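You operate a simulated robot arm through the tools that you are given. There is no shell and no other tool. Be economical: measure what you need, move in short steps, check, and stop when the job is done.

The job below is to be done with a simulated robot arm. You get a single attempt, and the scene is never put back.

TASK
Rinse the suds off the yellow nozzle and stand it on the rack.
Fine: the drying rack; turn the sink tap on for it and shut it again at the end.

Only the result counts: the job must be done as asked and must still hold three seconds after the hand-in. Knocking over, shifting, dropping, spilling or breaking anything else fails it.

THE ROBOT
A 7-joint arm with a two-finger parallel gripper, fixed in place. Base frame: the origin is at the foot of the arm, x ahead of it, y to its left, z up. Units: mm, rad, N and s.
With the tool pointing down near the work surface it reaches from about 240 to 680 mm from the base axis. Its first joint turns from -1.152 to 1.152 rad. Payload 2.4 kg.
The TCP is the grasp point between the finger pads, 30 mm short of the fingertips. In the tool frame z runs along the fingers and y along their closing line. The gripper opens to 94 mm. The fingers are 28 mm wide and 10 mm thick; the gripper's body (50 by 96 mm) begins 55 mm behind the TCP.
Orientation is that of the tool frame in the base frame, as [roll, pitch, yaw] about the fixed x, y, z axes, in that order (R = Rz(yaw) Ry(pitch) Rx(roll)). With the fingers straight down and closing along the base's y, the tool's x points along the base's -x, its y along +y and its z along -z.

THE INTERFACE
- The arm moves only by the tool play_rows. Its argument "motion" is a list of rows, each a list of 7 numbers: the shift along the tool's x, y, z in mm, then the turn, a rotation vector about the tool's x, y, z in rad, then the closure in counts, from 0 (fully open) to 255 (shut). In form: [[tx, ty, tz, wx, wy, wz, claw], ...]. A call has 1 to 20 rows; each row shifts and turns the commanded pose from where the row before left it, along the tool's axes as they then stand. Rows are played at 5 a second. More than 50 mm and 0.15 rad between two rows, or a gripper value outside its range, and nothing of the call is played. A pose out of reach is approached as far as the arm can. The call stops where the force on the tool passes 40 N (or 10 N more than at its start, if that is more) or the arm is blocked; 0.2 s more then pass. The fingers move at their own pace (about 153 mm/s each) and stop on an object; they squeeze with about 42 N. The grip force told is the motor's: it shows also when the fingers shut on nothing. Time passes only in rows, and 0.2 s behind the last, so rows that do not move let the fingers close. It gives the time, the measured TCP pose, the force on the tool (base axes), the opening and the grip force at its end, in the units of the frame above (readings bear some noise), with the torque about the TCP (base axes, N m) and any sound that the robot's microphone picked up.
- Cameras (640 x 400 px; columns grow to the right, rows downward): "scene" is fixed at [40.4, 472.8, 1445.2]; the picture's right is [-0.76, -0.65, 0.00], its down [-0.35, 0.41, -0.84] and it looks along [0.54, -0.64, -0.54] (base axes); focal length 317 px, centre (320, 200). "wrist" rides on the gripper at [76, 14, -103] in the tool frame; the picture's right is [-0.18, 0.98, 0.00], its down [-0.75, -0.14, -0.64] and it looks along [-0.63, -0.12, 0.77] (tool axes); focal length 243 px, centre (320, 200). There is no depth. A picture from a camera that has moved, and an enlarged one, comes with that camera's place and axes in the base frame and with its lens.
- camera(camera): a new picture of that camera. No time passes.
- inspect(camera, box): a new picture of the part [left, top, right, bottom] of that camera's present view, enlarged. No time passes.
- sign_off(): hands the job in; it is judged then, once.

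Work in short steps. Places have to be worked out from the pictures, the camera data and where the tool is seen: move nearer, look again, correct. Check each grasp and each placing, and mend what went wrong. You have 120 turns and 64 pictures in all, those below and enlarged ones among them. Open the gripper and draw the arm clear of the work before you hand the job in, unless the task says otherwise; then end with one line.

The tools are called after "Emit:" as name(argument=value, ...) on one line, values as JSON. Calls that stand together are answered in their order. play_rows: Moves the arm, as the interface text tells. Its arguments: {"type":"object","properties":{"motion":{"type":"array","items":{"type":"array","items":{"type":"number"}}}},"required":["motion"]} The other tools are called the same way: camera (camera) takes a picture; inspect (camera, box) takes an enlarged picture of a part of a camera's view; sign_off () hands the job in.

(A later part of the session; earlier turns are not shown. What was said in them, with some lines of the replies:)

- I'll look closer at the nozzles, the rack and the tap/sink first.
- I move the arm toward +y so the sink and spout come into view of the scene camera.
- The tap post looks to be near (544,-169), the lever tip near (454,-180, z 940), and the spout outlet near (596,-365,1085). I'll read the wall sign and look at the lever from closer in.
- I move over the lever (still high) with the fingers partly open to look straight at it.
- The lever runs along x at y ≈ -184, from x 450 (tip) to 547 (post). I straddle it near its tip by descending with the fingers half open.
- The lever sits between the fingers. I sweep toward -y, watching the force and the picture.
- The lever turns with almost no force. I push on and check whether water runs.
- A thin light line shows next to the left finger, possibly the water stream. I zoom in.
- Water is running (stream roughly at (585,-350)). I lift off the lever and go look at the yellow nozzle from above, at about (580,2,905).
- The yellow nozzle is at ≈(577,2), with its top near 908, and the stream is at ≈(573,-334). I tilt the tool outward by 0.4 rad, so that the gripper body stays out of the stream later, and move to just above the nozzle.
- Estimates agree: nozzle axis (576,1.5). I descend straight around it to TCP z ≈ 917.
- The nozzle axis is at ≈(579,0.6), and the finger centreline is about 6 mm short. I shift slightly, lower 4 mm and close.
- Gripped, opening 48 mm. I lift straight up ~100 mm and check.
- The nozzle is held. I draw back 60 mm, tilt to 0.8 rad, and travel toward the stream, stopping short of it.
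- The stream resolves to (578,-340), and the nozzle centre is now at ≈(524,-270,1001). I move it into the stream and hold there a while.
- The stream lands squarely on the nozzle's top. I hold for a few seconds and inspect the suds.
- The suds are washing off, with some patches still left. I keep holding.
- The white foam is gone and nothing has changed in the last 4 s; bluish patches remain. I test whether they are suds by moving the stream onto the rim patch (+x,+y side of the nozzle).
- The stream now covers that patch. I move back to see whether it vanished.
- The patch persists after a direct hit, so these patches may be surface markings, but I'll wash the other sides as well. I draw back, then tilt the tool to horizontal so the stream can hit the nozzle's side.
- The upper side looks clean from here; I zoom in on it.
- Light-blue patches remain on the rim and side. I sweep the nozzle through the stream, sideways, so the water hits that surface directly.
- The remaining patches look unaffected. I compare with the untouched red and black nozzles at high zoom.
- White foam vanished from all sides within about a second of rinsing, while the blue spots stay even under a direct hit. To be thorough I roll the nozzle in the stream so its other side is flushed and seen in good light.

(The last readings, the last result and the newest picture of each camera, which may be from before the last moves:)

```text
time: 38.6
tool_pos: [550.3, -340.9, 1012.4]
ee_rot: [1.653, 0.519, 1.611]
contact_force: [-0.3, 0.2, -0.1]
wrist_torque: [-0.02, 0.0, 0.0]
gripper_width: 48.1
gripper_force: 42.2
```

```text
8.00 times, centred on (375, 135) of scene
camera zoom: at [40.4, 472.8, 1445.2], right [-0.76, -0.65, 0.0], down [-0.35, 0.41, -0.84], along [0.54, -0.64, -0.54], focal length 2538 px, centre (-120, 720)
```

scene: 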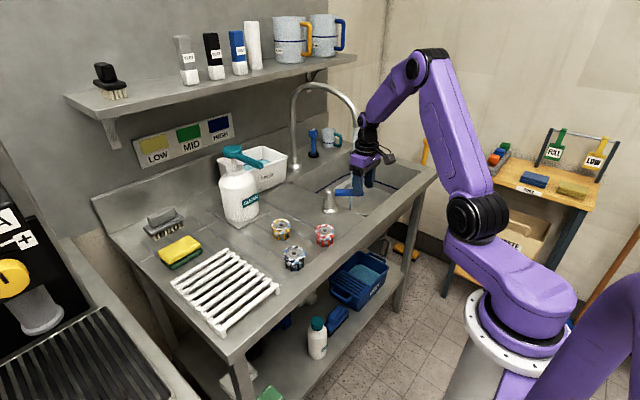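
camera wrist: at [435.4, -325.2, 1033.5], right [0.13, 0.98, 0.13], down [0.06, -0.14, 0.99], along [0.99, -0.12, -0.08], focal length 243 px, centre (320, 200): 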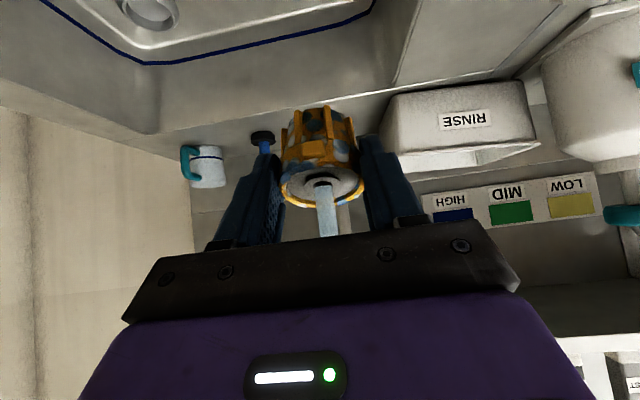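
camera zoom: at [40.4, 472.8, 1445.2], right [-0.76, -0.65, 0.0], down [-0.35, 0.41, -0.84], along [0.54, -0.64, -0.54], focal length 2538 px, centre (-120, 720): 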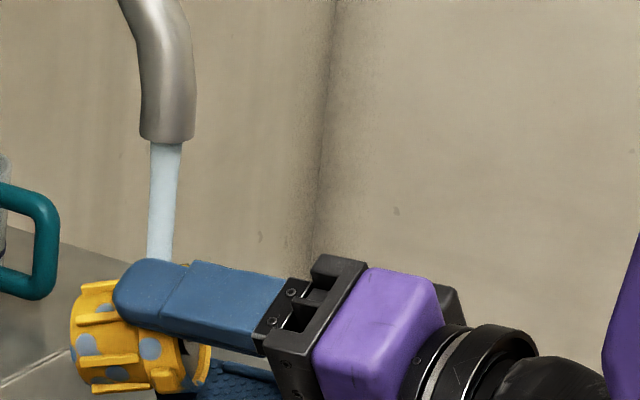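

This side shows only round bluish spots, no white. I roll further so the water lands directly on it.

Emit:
play_rows(motion=[[0, 0, 0, 0, 0, 0.15, 255], [0, 0, 0, 0, 0, 0.15, 255], [0, 0, 0, 0, 0, 0.15, 255], [0, 0, 0, 0, 0, 0.15, 255], [0, 0, 0, 0, 0, 0.15, 255], [0, 0, 0, 0, 0, 0.15, 255], [0, 0, 0, 0, 0, 0.15, 255], [0, 0, 0, 0, 0, 0.15, 255], [0, 0, 0, 0, 0, 0.15, 255], [0, 0, 0, 0, 0, 0, 255], [0, 0, 0, 0, 0, 0, 255], [0, 0, 0, 0, 0, 0, 255], [0, 0, 0, 0, 0, 0, 255], [0, 0, 0, 0, 0, 0, 255]])

Emit:
inspect(camera="scene", box=[345, 110, 405, 160])

Emit:
inspect(camera="wrist", box=[240, 80, 400, 240])

```text
time: 41.6
tool_pos: [550.7, -340.5, 1013.9]
ee_rot: [1.676, -0.827, 1.494]
contact_force: [0.1, 0.0, 0.0]
wrist_torque: [0.05, -0.01, -0.01]
gripper_width: 48.4
gripper_force: 42.3
```

```text
8.00 times, centred on (375, 135) of scene
camera zoom: at [40.4, 472.8, 1445.2], right [-0.76, -0.65, 0.0], down [-0.35, 0.41, -0.84], along [0.54, -0.64, -0.54], focal length 2538 px, centre (-120, 720)
```

zoom: 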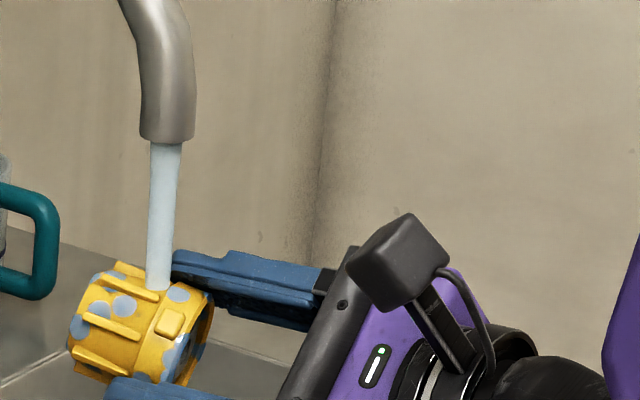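

```text
2.50 times, centred on (320, 160) of wrist
camera zoom: at [453.5, -298.4, 1083.9], right [0.04, -0.85, 0.53], down [-0.69, -0.41, -0.6], along [0.73, -0.34, -0.6], focal length 606 px, centre (320, 300)
```

zoom: 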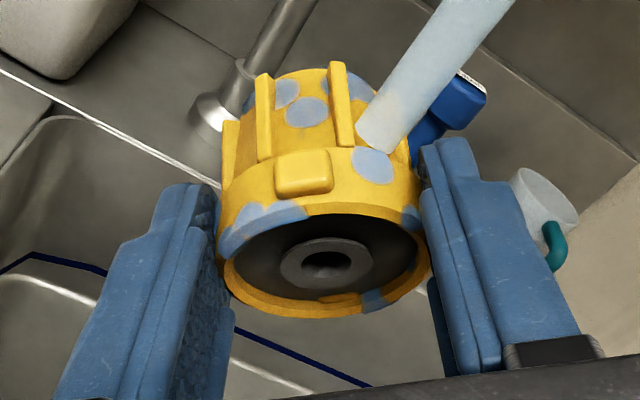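

The spots are flat, paint-like and unaffected by direct water, while all the white suds are gone from every side. I withdraw from the stream and undo the roll.

Emit:
play_rows(motion=[[0, 0, 0, 0, 0, 0.1, 255], [0, 0, 0, 0, 0, 0, 255], [0, 0, -30, 0, 0, -0.1, 255], [0, 0, -40, 0, 0, 0, 255], [0, 0, 0, 0, 0, -0.15, 255], [0, 0, 0, 0, 0, -0.15, 255], [0, 0, 0, 0, 0, -0.15, 255], [0, 0, 0, 0, 0, -0.15, 255], [0, 0, 0, 0, 0, -0.15, 255], [0, 0, 0, 0, 0, -0.15, 255], [0, 0, 0, 0, 0, -0.15, 255], [0, 0, 0, 0, 0, -0.15, 255], [0, 0, 0, 0, 0, -0.15, 255], [0, 0, 0, 0, 0, -0.15, 255], [0, 0, 0, 0, 0, -0.15, 255], [0, 0, 0, 0, 0, -0.15, 255], [0, 0, 0, 0, 0, -0.15, 255], [0, 0, 0, 0, 0, -0.15, 255], [0, 0, 0, 0, 0, -0.15, 255], [0, 0, 0, 0, 0, -0.15, 255]])

```text
time: 45.8
tool_pos: [481.7, -338.8, 1019.2]
ee_rot: [-3.096, 1.5, -3.095]
contact_force: [-0.6, -0.4, -0.9]
wrist_torque: [0.01, 0.03, -0.02]
gripper_width: 48.4
gripper_force: 41.7
```

I tilt back to 0.4 rad and raise a little.

Emit:
play_rows(motion=[[0, 0, 0, 0, 0.1, 0, 255], [0, 0, 0, 0, 0.1, 0, 255], [0, 0, 0, 0, 0.1, 0, 255], [0, 0, 0, 0, 0.1, 0, 255], [0, 0, 0, 0, 0.1, 0, 255], [0, 0, 0, 0, 0.1, 0, 255], [0, 0, 0, 0, 0.1, 0, 255], [0, 0, 0, 0, 0.1, 0, 255], [0, 0, 0, 0, 0.1, 0, 255], [0, 0, 0, 0, 0.1, 0, 255], [0, 0, 0, 0, 0.1, 0, 255], [-12, 0, -28, 0, 0, 0, 255], [0, 0, 0, 0, 0, 0, 255]])

```text
time: 48.6
tool_pos: [481.3, -342.8, 1049.4]
ee_rot: [3.141, 0.4, 3.14]
contact_force: [-0.2, -0.9, -0.7]
wrist_torque: [-0.02, -0.03, -0.01]
gripper_width: 48.6
gripper_force: 41.7
```

Orientation is restored. I travel at z ≈ 1050 to above the rack (nozzle centre target ≈(525,225)).

Emit:
play_rows(motion=[[0, 40, 0, 0, 0, 0, 255], [0, 40, 0, 0, 0, 0, 255], [0, 40, 0, 0, 0, 0, 255], [0, 40, 0, 0, 0, 0, 255], [0, 40, 0, 0, 0, 0, 255], [0, 40, 0, 0, 0, 0, 255], [0, 40, 0, 0, 0, 0, 255], [0, 40, 0, 0, 0, 0, 255], [0, 40, 0, 0, 0, 0, 255], [0, 40, 0, 0, 0, 0, 255], [0, 40, 0, 0, 0, 0, 255], [0, 40, 0, 0, 0, 0, 255], [0, 40, 0, 0, 0, 0, 255], [0, 40, 0, 0, 0, 0, 255], [-15, 8, 6, 0, 0, 0, 255], [-15, 0, 6, 0, 0, 0, 255], [0, 0, 0, 0, 0, 0, 255]])

Emit:
camera(camera="wrist")

Emit:
inspect(camera="scene", box=[150, 170, 310, 340])

```text
time: 52.2
tool_pos: [437.6, 89.2, 992.0]
ee_rot: [3.128, 0.405, -3.14]
contact_force: [0.3, -0.1, -0.3]
wrist_torque: [0.0, 0.05, 0.02]
gripper_width: 48.0
gripper_force: 41.8
out of reach, approached as far as the arm can: row 9, 10, 11, 12, 13, 14, 15, 16
```

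```text
19 pictures are left
camera wrist: at [327.4, 103.3, 1055.3], right [0.16, 0.98, 0.08], down [0.44, -0.15, 0.89], along [0.88, -0.11, -0.46], focal length 243 px, centre (320, 200)
```

wrist: 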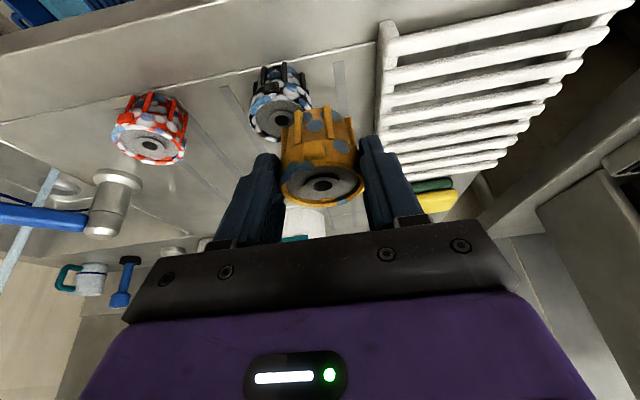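

```text
2.35 times, centred on (230, 255) of scene
camera zoom: at [40.4, 472.8, 1445.2], right [-0.76, -0.65, 0.0], down [-0.35, 0.41, -0.84], along [0.54, -0.64, -0.54], focal length 746 px, centre (532, 71)
```

zoom: 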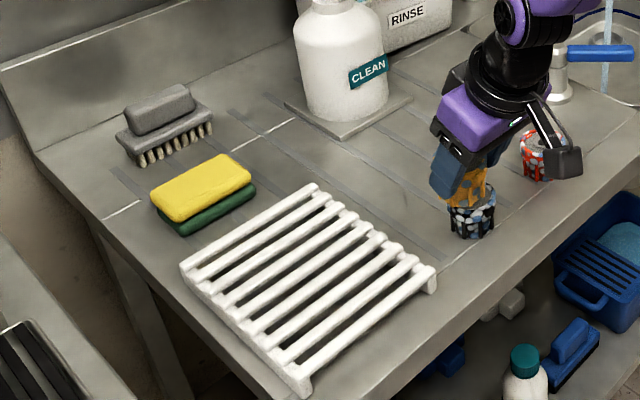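

The arm could not follow past y ≈ 0: some joint limit, likely a drifted posture. Nothing was touched. I try a small upward move to see how it responds.

Emit:
play_rows(motion=[[-8, 0, -18, 0, 0, 0, 255], [0, 0, 0, 0, 0, 0, 255]])

Emit:
camera(camera="scene")

```text
time: 52.8
tool_pos: [434.5, 80.8, 1005.1]
ee_rot: [3.127, 0.407, 3.141]
contact_force: [0.0, 0.6, -0.8]
wrist_torque: [0.01, -0.04, 0.01]
gripper_width: 48.3
gripper_force: 41.8
out of reach, approached as far as the arm can: row 1
```

```text
17 pictures are left
```

scene: 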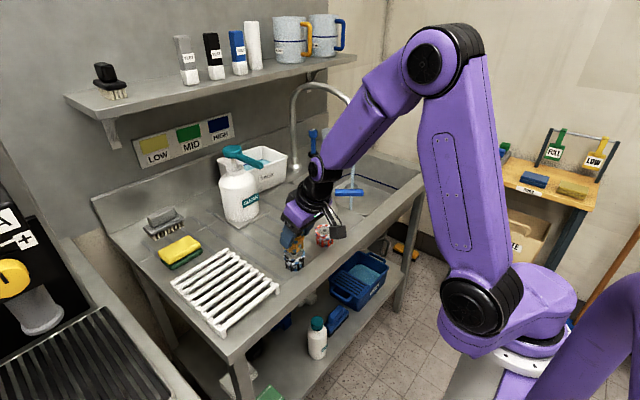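

The elbow posture has drifted. I let the tool yaw toward the +y side (following the arm's azimuth), which should relieve the limited joint.

Emit:
play_rows(motion=[[0, 0, 0, -0.039, 0, -0.092, 255], [0, 0, 0, -0.039, 0, -0.092, 255], [-4, 0, -9, -0.039, 0, -0.092, 255], [-4, 0, -9, -0.039, 0, -0.092, 255], [0, 0, 0, 0, 0, 0, 255]])

```text
time: 54.0
tool_pos: [434.2, 81.6, 1027.1]
ee_rot: [-3.141, 0.4, -2.74]
contact_force: [0.1, -0.3, 0.3]
wrist_torque: [0.03, 0.01, -0.02]
gripper_width: 48.4
gripper_force: 41.8
```

That works (yaw +0.4). I add another 0.2 rad yaw, then move over the rack at the same height.

Emit:
play_rows(motion=[[0, 0, 0, -0.039, 0, -0.092, 255], [0, 0, 0, -0.039, 0, -0.092, 255], [-26.7, 13.3, 11.3, 0, 0, 0, 255], [-26.7, 13.3, 11.3, 0, 0, 0, 255], [-26.7, 13.3, 11.3, 0, 0, 0, 255], [-26.7, 13.3, 11.3, 0, 0, 0, 255], [-26.7, 13.3, 11.3, 0, 0, 0, 255], [0, 0, 0, 0, 0, 0, 255]])

Emit:
camera(camera="wrist")

Emit:
inspect(camera="scene", box=[160, 180, 300, 340])

```text
time: 55.8
tool_pos: [516.1, 218.4, 1025.0]
ee_rot: [-3.141, 0.399, -2.545]
contact_force: [-0.5, 0.7, -0.2]
wrist_torque: [-0.02, 0.02, -0.03]
gripper_width: 48.7
gripper_force: 42.1
```

```text
16 pictures are left
camera wrist: at [417.6, 169.7, 1088.6], right [-0.41, 0.91, 0.07], down [0.45, 0.13, 0.88], along [0.79, 0.4, -0.46], focal length 243 px, centre (320, 200)
```

wrist: 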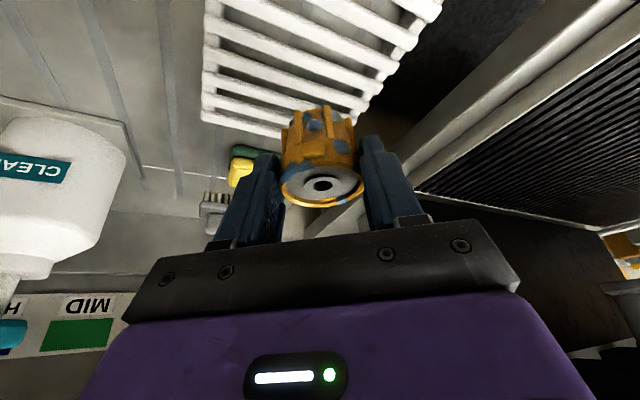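

```text
2.50 times, centred on (230, 260) of scene
camera zoom: at [40.4, 472.8, 1445.2], right [-0.76, -0.65, 0.0], down [-0.35, 0.41, -0.84], along [0.54, -0.64, -0.54], focal length 793 px, centre (545, 50)
```

zoom: 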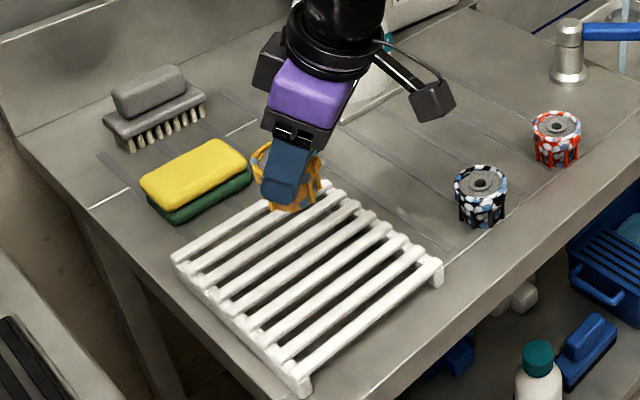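

The rack centre is at ≈(511,236). I move over it and lower to TCP z ≈ 965.

Emit:
play_rows(motion=[[9.2, 8.2, 17.8, 0, 0, 0, 255], [9.2, 8.2, 17.8, 0, 0, 0, 255], [9.1, 0, 17.9, 0, 0, 0, 255], [0, 0, 0, 0, 0, 0, 255]])

Emit:
inspect(camera="scene", box=[160, 210, 300, 340])

Emit:
camera(camera="wrist")

```text
time: 56.8
tool_pos: [502.7, 228.3, 965.2]
ee_rot: [-3.141, 0.399, -2.543]
contact_force: [0.9, 0.2, -0.7]
wrist_torque: [0.0, 0.01, 0.0]
gripper_width: 48.4
gripper_force: 42.3
```

```text
3.08 times, centred on (230, 275) of scene
camera zoom: at [40.4, 472.8, 1445.2], right [-0.76, -0.65, 0.0], down [-0.35, 0.41, -0.84], along [0.54, -0.64, -0.54], focal length 976 px, centre (597, -31)
```

zoom: 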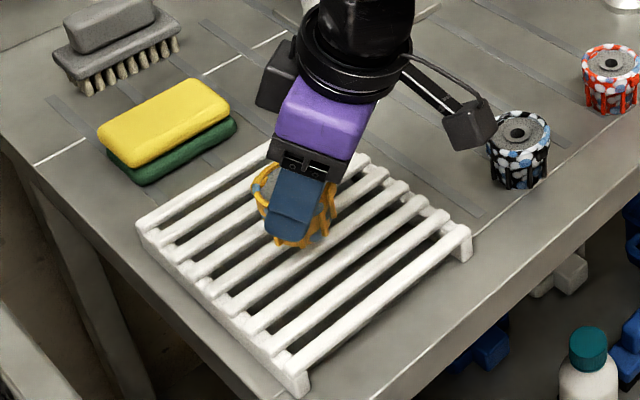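

```text
13 pictures are left
camera wrist: at [404.5, 178.0, 1027.8], right [-0.41, 0.91, 0.07], down [0.45, 0.13, 0.88], along [0.79, 0.4, -0.46], focal length 243 px, centre (320, 200)
```

wrist: 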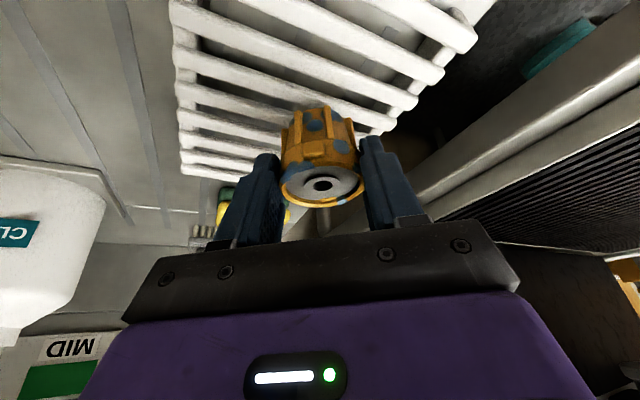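

Well over the rack. I lower in small steps while watching the force.

Emit:
play_rows(motion=[[1.56, 0, 3.7, 0, 0, 0, 255], [1.56, 0, 3.7, 0, 0, 0, 255], [1.56, 0, 3.7, 0, 0, 0, 255], [1.17, 0, 2.8, 0, 0, 0, 255], [0, 0, 0, 0, 0, 0, 255]])

```text
time: 58.0
tool_pos: [502.6, 228.6, 950.2]
ee_rot: [-3.141, 0.401, -2.543]
contact_force: [0.3, 0.0, -1.1]
wrist_torque: [-0.03, 0.03, 0.02]
gripper_width: 48.6
gripper_force: 42.4
```

No contact yet at 950. I continue in 2 mm steps.

Emit:
play_rows(motion=[[0.78, 0, 1.84, 0, 0, 0, 255], [0.78, 0, 1.84, 0, 0, 0, 255], [0.78, 0, 1.84, 0, 0, 0, 255], [0, 0, 0, 0, 0, 0, 255]])

Emit:
inspect(camera="scene", box=[200, 225, 270, 285])

```text
time: 59.0
tool_pos: [503.0, 228.6, 945.7]
ee_rot: [3.141, 0.399, -2.541]
contact_force: [-0.1, 0.0, -0.6]
wrist_torque: [0.01, 0.0, 0.02]
gripper_width: 48.5
gripper_force: 41.8
```

```text
6.67 times, centred on (235, 255) of scene
camera zoom: at [40.4, 472.8, 1445.2], right [-0.76, -0.65, 0.0], down [-0.35, 0.41, -0.84], along [0.54, -0.64, -0.54], focal length 2115 px, centre (887, -167)
```

zoom: 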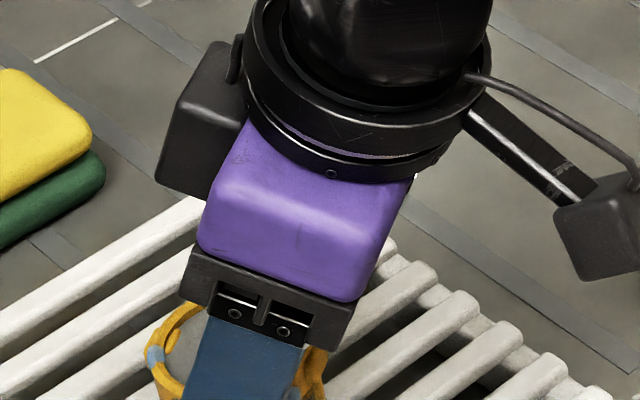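

Still free. I go on in 2 mm steps.

Emit:
play_rows(motion=[[0.78, 0, 1.84, 0, 0, 0, 255], [0.78, 0, 1.84, 0, 0, 0, 255], [0, 0, 0, 0, 0, 0, 255]])

```text
time: 59.8
tool_pos: [504.0, 231.9, 943.1]
ee_rot: [-3.137, 0.409, -2.541]
contact_force: [-8.0, -2.9, 37.2]
wrist_torque: [0.08, 0.07, 0.02]
gripper_width: 48.3
gripper_force: 41.9
```

Contact: 37 N upward at 943. I relieve by 1.5 mm and then open the gripper.

Emit:
play_rows(motion=[[-0.6, 0, -1.4, 0, 0, 0, 255], [0, 0, 0, 0, 0, 0, 255]])

Emit:
inspect(camera="wrist", box=[200, 40, 440, 240])

```text
time: 60.4
tool_pos: [504.3, 230.3, 942.7]
ee_rot: [3.141, 0.402, -2.541]
contact_force: [4.9, 5.8, 19.7]
wrist_torque: [0.34, -0.58, 0.05]
gripper_width: 48.4
gripper_force: 41.7
```

```text
2.00 times, centred on (320, 140) of wrist
camera zoom: at [405.2, 180.8, 1005.8], right [-0.41, 0.91, 0.07], down [0.44, 0.13, 0.89], along [0.79, 0.4, -0.46], focal length 485 px, centre (320, 320)
```

zoom: 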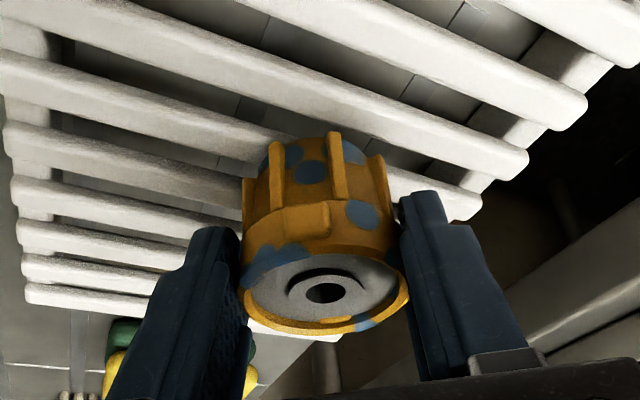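

The nozzle stands over the slats with a residual push. I ease off 1 mm more and open gradually.

Emit:
play_rows(motion=[[-0.4, 0, -0.9, 0, 0, 0, 255], [0, 0, 0, 0, 0, 0, 225], [0, 0, 0, 0, 0, 0, 120], [0, 0, 0, 0, 0, 0, 60], [0, 0, 0, 0, 0, 0, 30], [0, 0, 0, 0, 0, 0, 30]])

Emit:
inspect(camera="wrist", box=[200, 40, 440, 240])

```text
time: 61.8
tool_pos: [501.5, 230.9, 942.4]
ee_rot: [-3.141, 0.398, -2.543]
contact_force: [0.5, -0.4, -0.1]
wrist_torque: [-0.03, 0.02, -0.02]
gripper_width: 83.1
gripper_force: 0.0
```

```text
2.00 times, centred on (320, 140) of wrist
camera zoom: at [404.5, 180.4, 1006.3], right [-0.41, 0.91, 0.07], down [0.45, 0.13, 0.88], along [0.79, 0.4, -0.46], focal length 485 px, centre (320, 320)
```

zoom: 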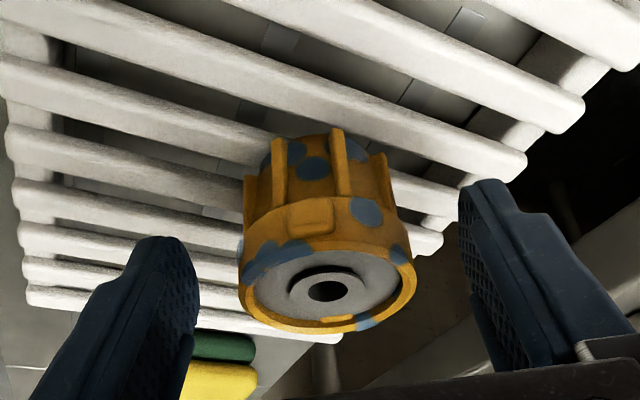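

The nozzle stands upright on the slats with the fingers free. I withdraw backward-up and check from both cameras.

Emit:
play_rows(motion=[[0, 0, -20, 0, 0, 0, 30], [0, 0, -35, 0, 0, 0, 30], [0, 0, -40, 0, 0, 0, 30], [0, 0, -40, 0, 0, 0, 30], [0, 0, 0, 0, 0, 0, 30]])

Emit:
inspect(camera="scene", box=[160, 200, 300, 340])

```text
time: 63.0
tool_pos: [458.8, 200.3, 1067.5]
ee_rot: [3.141, 0.399, -2.544]
contact_force: [0.3, -0.1, -0.3]
wrist_torque: [0.0, 0.01, -0.04]
gripper_width: 83.1
gripper_force: 0.0
```

```text
2.86 times, centred on (230, 270) of scene
camera zoom: at [40.4, 472.8, 1445.2], right [-0.76, -0.65, 0.0], down [-0.35, 0.41, -0.84], along [0.54, -0.64, -0.54], focal length 906 px, centre (577, 0)
```

zoom: 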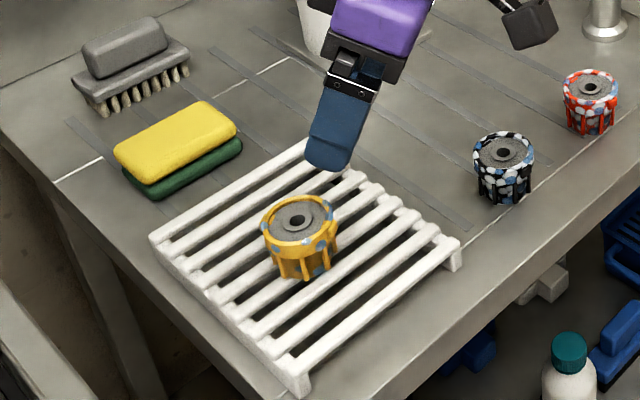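

The nozzle stands neatly on the rack and the others are untouched. I set the tool vertical, keep yaw 0.6 (which suits the turned lever), and travel above the lever to shut the tap.

Emit:
play_rows(motion=[[0, 0, 0, 0, 0.1, 0, 30], [0, 0, 0, 0, 0.1, 0, 30], [0, 0, 0, 0, 0.1, 0, 30], [0, 0, 0, 0, 0.1, 0, 30], [0, 0, -30, 0, 0, 0, 30], [19.1, -35, 0, 0, 0, 0, 30], [19.1, -35, 0, 0, 0, 0, 30], [19.1, -35, 0, 0, 0, 0, 30], [19.1, -35, 0, 0, 0, 0, 30], [19.1, -35, 0, 0, 0, 0, 30], [19.1, -35, 0, 0, 0, 0, 30], [19.1, -35, 0, 0, 0, 0, 30], [19.1, -35, 0, 0, 0, 0, 30], [19.1, -35, 0, 0, 0, 0, 30], [19.1, -35, 0, 0, 0, 0, 30], [19.1, -35, 0, 0, 0, 0, 30], [0, 0, 0, 0, 0, 0, 30]])

Emit:
camera(camera="wrist")

```text
time: 66.6
tool_pos: [488.6, -258.1, 987.8]
ee_rot: [3.083, 0.257, -2.537]
contact_force: [-0.4, 0.1, 0.3]
wrist_torque: [0.02, 0.01, 0.0]
gripper_width: 83.0
gripper_force: 0.2
out of reach, approached as far as the arm can: row 1, 2, 3, 4, 5
```

```text
8 pictures are left
camera wrist: at [401.3, -307.3, 1066.9], right [-0.42, 0.9, 0.1], down [0.57, 0.17, 0.8], along [0.71, 0.4, -0.59], focal length 243 px, centre (320, 200)
```

wrist: 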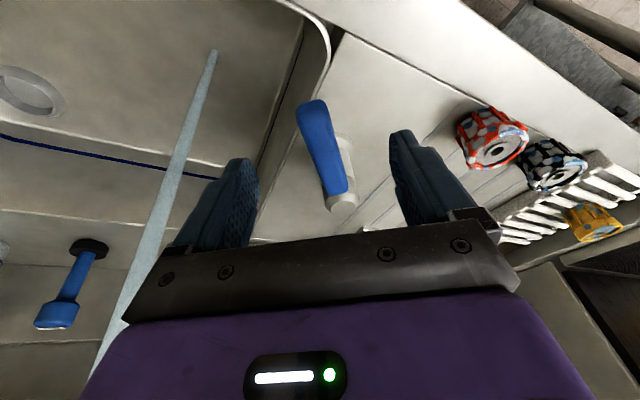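

The arm got a bit lower and tilted than commanded, but clear of everything, and the lever lies between the fingers. I descend ~28 mm to straddle it.

Emit:
play_rows(motion=[[2.5, 0, 9.6, 0, 0, 0, 30], [2.5, 0, 9.6, 0, 0, 0, 30], [2, 0, 8, 0, 0, 0, 30], [0, 0, 0, 0, 0, 0, 30]])

Emit:
camera(camera="wrist")

```text
time: 67.6
tool_pos: [488.8, -255.1, 961.8]
ee_rot: [3.081, 0.257, -2.541]
contact_force: [0.0, -0.4, -0.4]
wrist_torque: [-0.01, 0.0, -0.02]
gripper_width: 83.2
gripper_force: 0.0
```

```text
7 pictures are left
camera wrist: at [401.1, -305.0, 1040.6], right [-0.42, 0.9, 0.1], down [0.57, 0.17, 0.8], along [0.71, 0.4, -0.59], focal length 243 px, centre (320, 200)
```

wrist: 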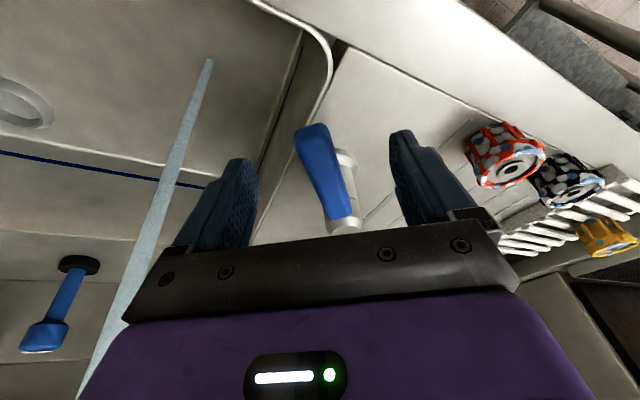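

The lever is straddled. I narrow the opening and sweep the lever back along its arc, turning the tool with it (first half).

Emit:
play_rows(motion=[[0, 0, 0, 0, 0, 0, 93], [0, 14.4, 0, 0.025, 0, 0.097, 93], [1.3, 14.4, -0.3, 0.025, 0, 0.097, 93], [0.9, 13.4, -0.2, 0.025, 0, 0.097, 93], [0, 13.6, 0, 0.025, 0, 0.097, 93], [0, 0, 0, 0, 0, 0, 93]])

Emit:
camera(camera="wrist")

```text
time: 69.0
tool_pos: [462.0, -208.1, 964.9]
ee_rot: [3.086, 0.234, -2.941]
contact_force: [0.3, -0.3, 0.3]
wrist_torque: [-0.03, 0.01, -0.02]
gripper_width: 59.5
gripper_force: 0.0
```

```text
6 pictures are left
camera wrist: at [363.5, -218.4, 1045.6], right [-0.03, 0.99, 0.1], down [0.61, -0.06, 0.79], along [0.79, 0.08, -0.61], focal length 243 px, centre (320, 200)
```

wrist: 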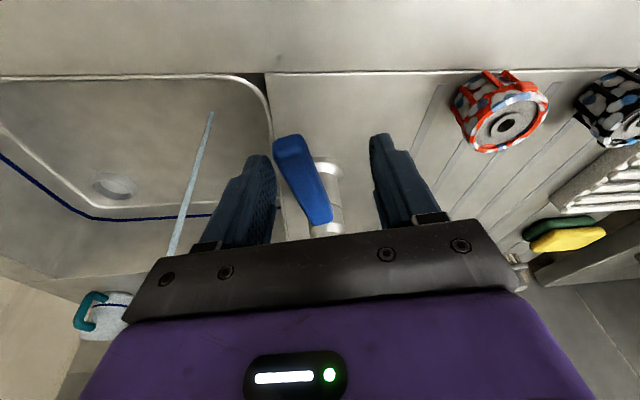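

The lever follows and the stream thins. I continue the arc to bring the lever back to its original direction.

Emit:
play_rows(motion=[[-2, 13, 0.5, 0.025, 0, 0.097, 93], [-3, 12, 0.8, 0.025, 0, 0.097, 93], [0, 10, 0, 0, 0, 0, 93], [0, 5, 0, 0, 0, 0, 93], [0, 0, 0, 0, 0, 0, 93]])

Emit:
camera(camera="wrist")

```text
time: 70.2
tool_pos: [461.9, -171.0, 966.5]
ee_rot: [3.092, 0.227, 3.14]
contact_force: [1.0, -20.4, -0.9]
wrist_torque: [-0.59, -0.17, -0.2]
gripper_width: 71.5
gripper_force: 10.3
```

```text
5 pictures are left
camera wrist: at [364.6, -160.7, 1048.8], right [0.17, 0.98, 0.09], down [0.59, -0.17, 0.79], along [0.79, -0.08, -0.61], focal length 243 px, centre (320, 200)
```

wrist: 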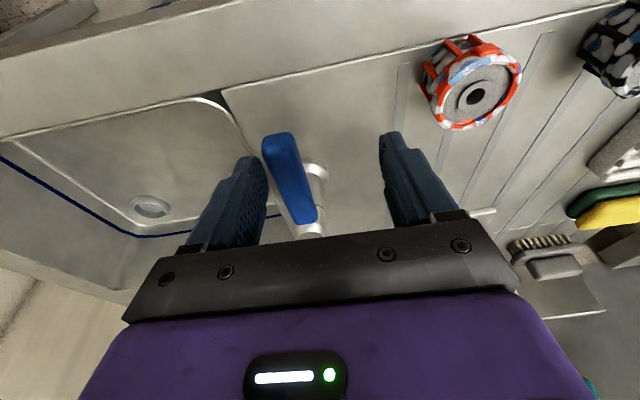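

The stream has stopped and 20 N shows the lever is at its stop. I back the finger off slightly, then withdraw upward.

Emit:
play_rows(motion=[[0, -8, 0, 0, 0, 0, 93], [0, -6, 0, 0, 0, 0, 93], [0, 0, -30, 0, 0, 0, 93], [0, 0, -40, 0, 0, 0, 60], [0, 0, -40, 0, 0, 0, 0], [0, 0, -30, 0, 0, 0, 0], [0, 0, 0, 0, 0, 0, 0]])

Emit:
camera(camera="scene")

Emit:
inspect(camera="scene", box=[205, 240, 265, 290])

```text
time: 71.8
tool_pos: [434.8, -187.8, 1043.0]
ee_rot: [3.086, 0.228, -3.139]
contact_force: [0.2, 0.5, -0.3]
wrist_torque: [0.0, -0.02, 0.01]
gripper_width: 94.2
gripper_force: 0.1
out of reach, approached as far as the arm can: row 5, 6
```

```text
4 pictures are left
```

scene: 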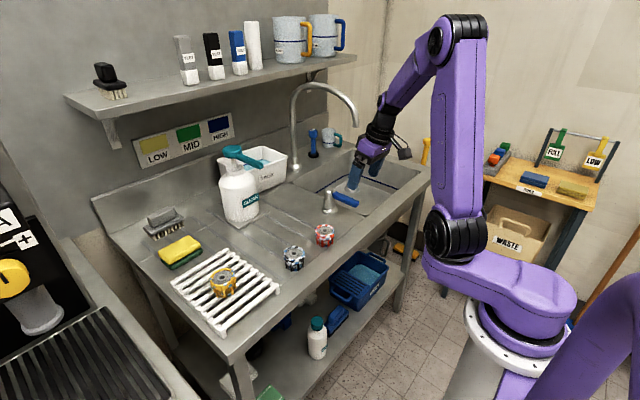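

```text
8.00 times, centred on (235, 265) of scene
camera zoom: at [40.4, 472.8, 1445.2], right [-0.76, -0.65, 0.0], down [-0.35, 0.41, -0.84], along [0.54, -0.64, -0.54], focal length 2538 px, centre (1000, -320)
```

zoom: 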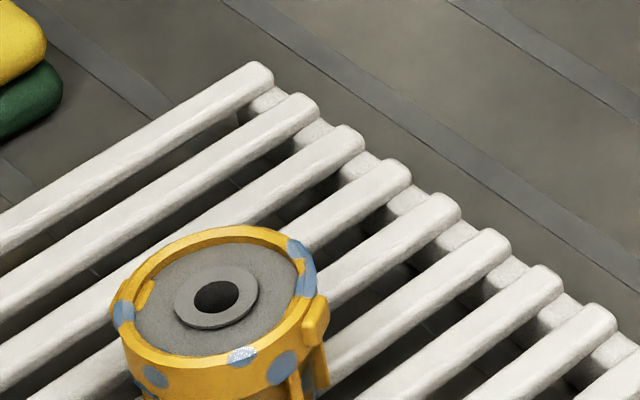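

The tap is shut, the yellow nozzle stands on the rack free of white foam, and everything else is in place. I draw the arm back a little more, clear of the lever.

Emit:
play_rows(motion=[[25, 0, -10, 0, 0, 0, 0], [25, 0, -10, 0, 0, 0, 0], [0, 0, 0, 0, 0, 0, 0]])

Emit:
camera(camera="scene")

```text
time: 72.6
tool_pos: [379.3, -186.5, 1051.9]
ee_rot: [3.088, 0.224, -3.139]
contact_force: [0.8, 0.4, -1.0]
wrist_torque: [0.04, 0.01, -0.04]
gripper_width: 94.1
gripper_force: 0.0
```

```text
2 pictures are left
```

scene: 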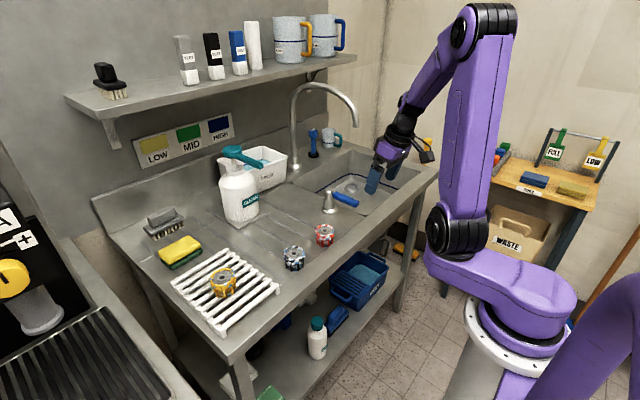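

The nozzle is standing on the rack, the tap is shut and no water shows, and the gripper is open and clear, so I hand the job in.

Emit:
sign_off()

```text
The job is handed in.
```

I rinsed the yellow nozzle under the tap, stood it upright on the drying rack and shut the tap; all the white suds came off, but pale-blue spots stayed even under the stream, and I took them for markings without confirming it.
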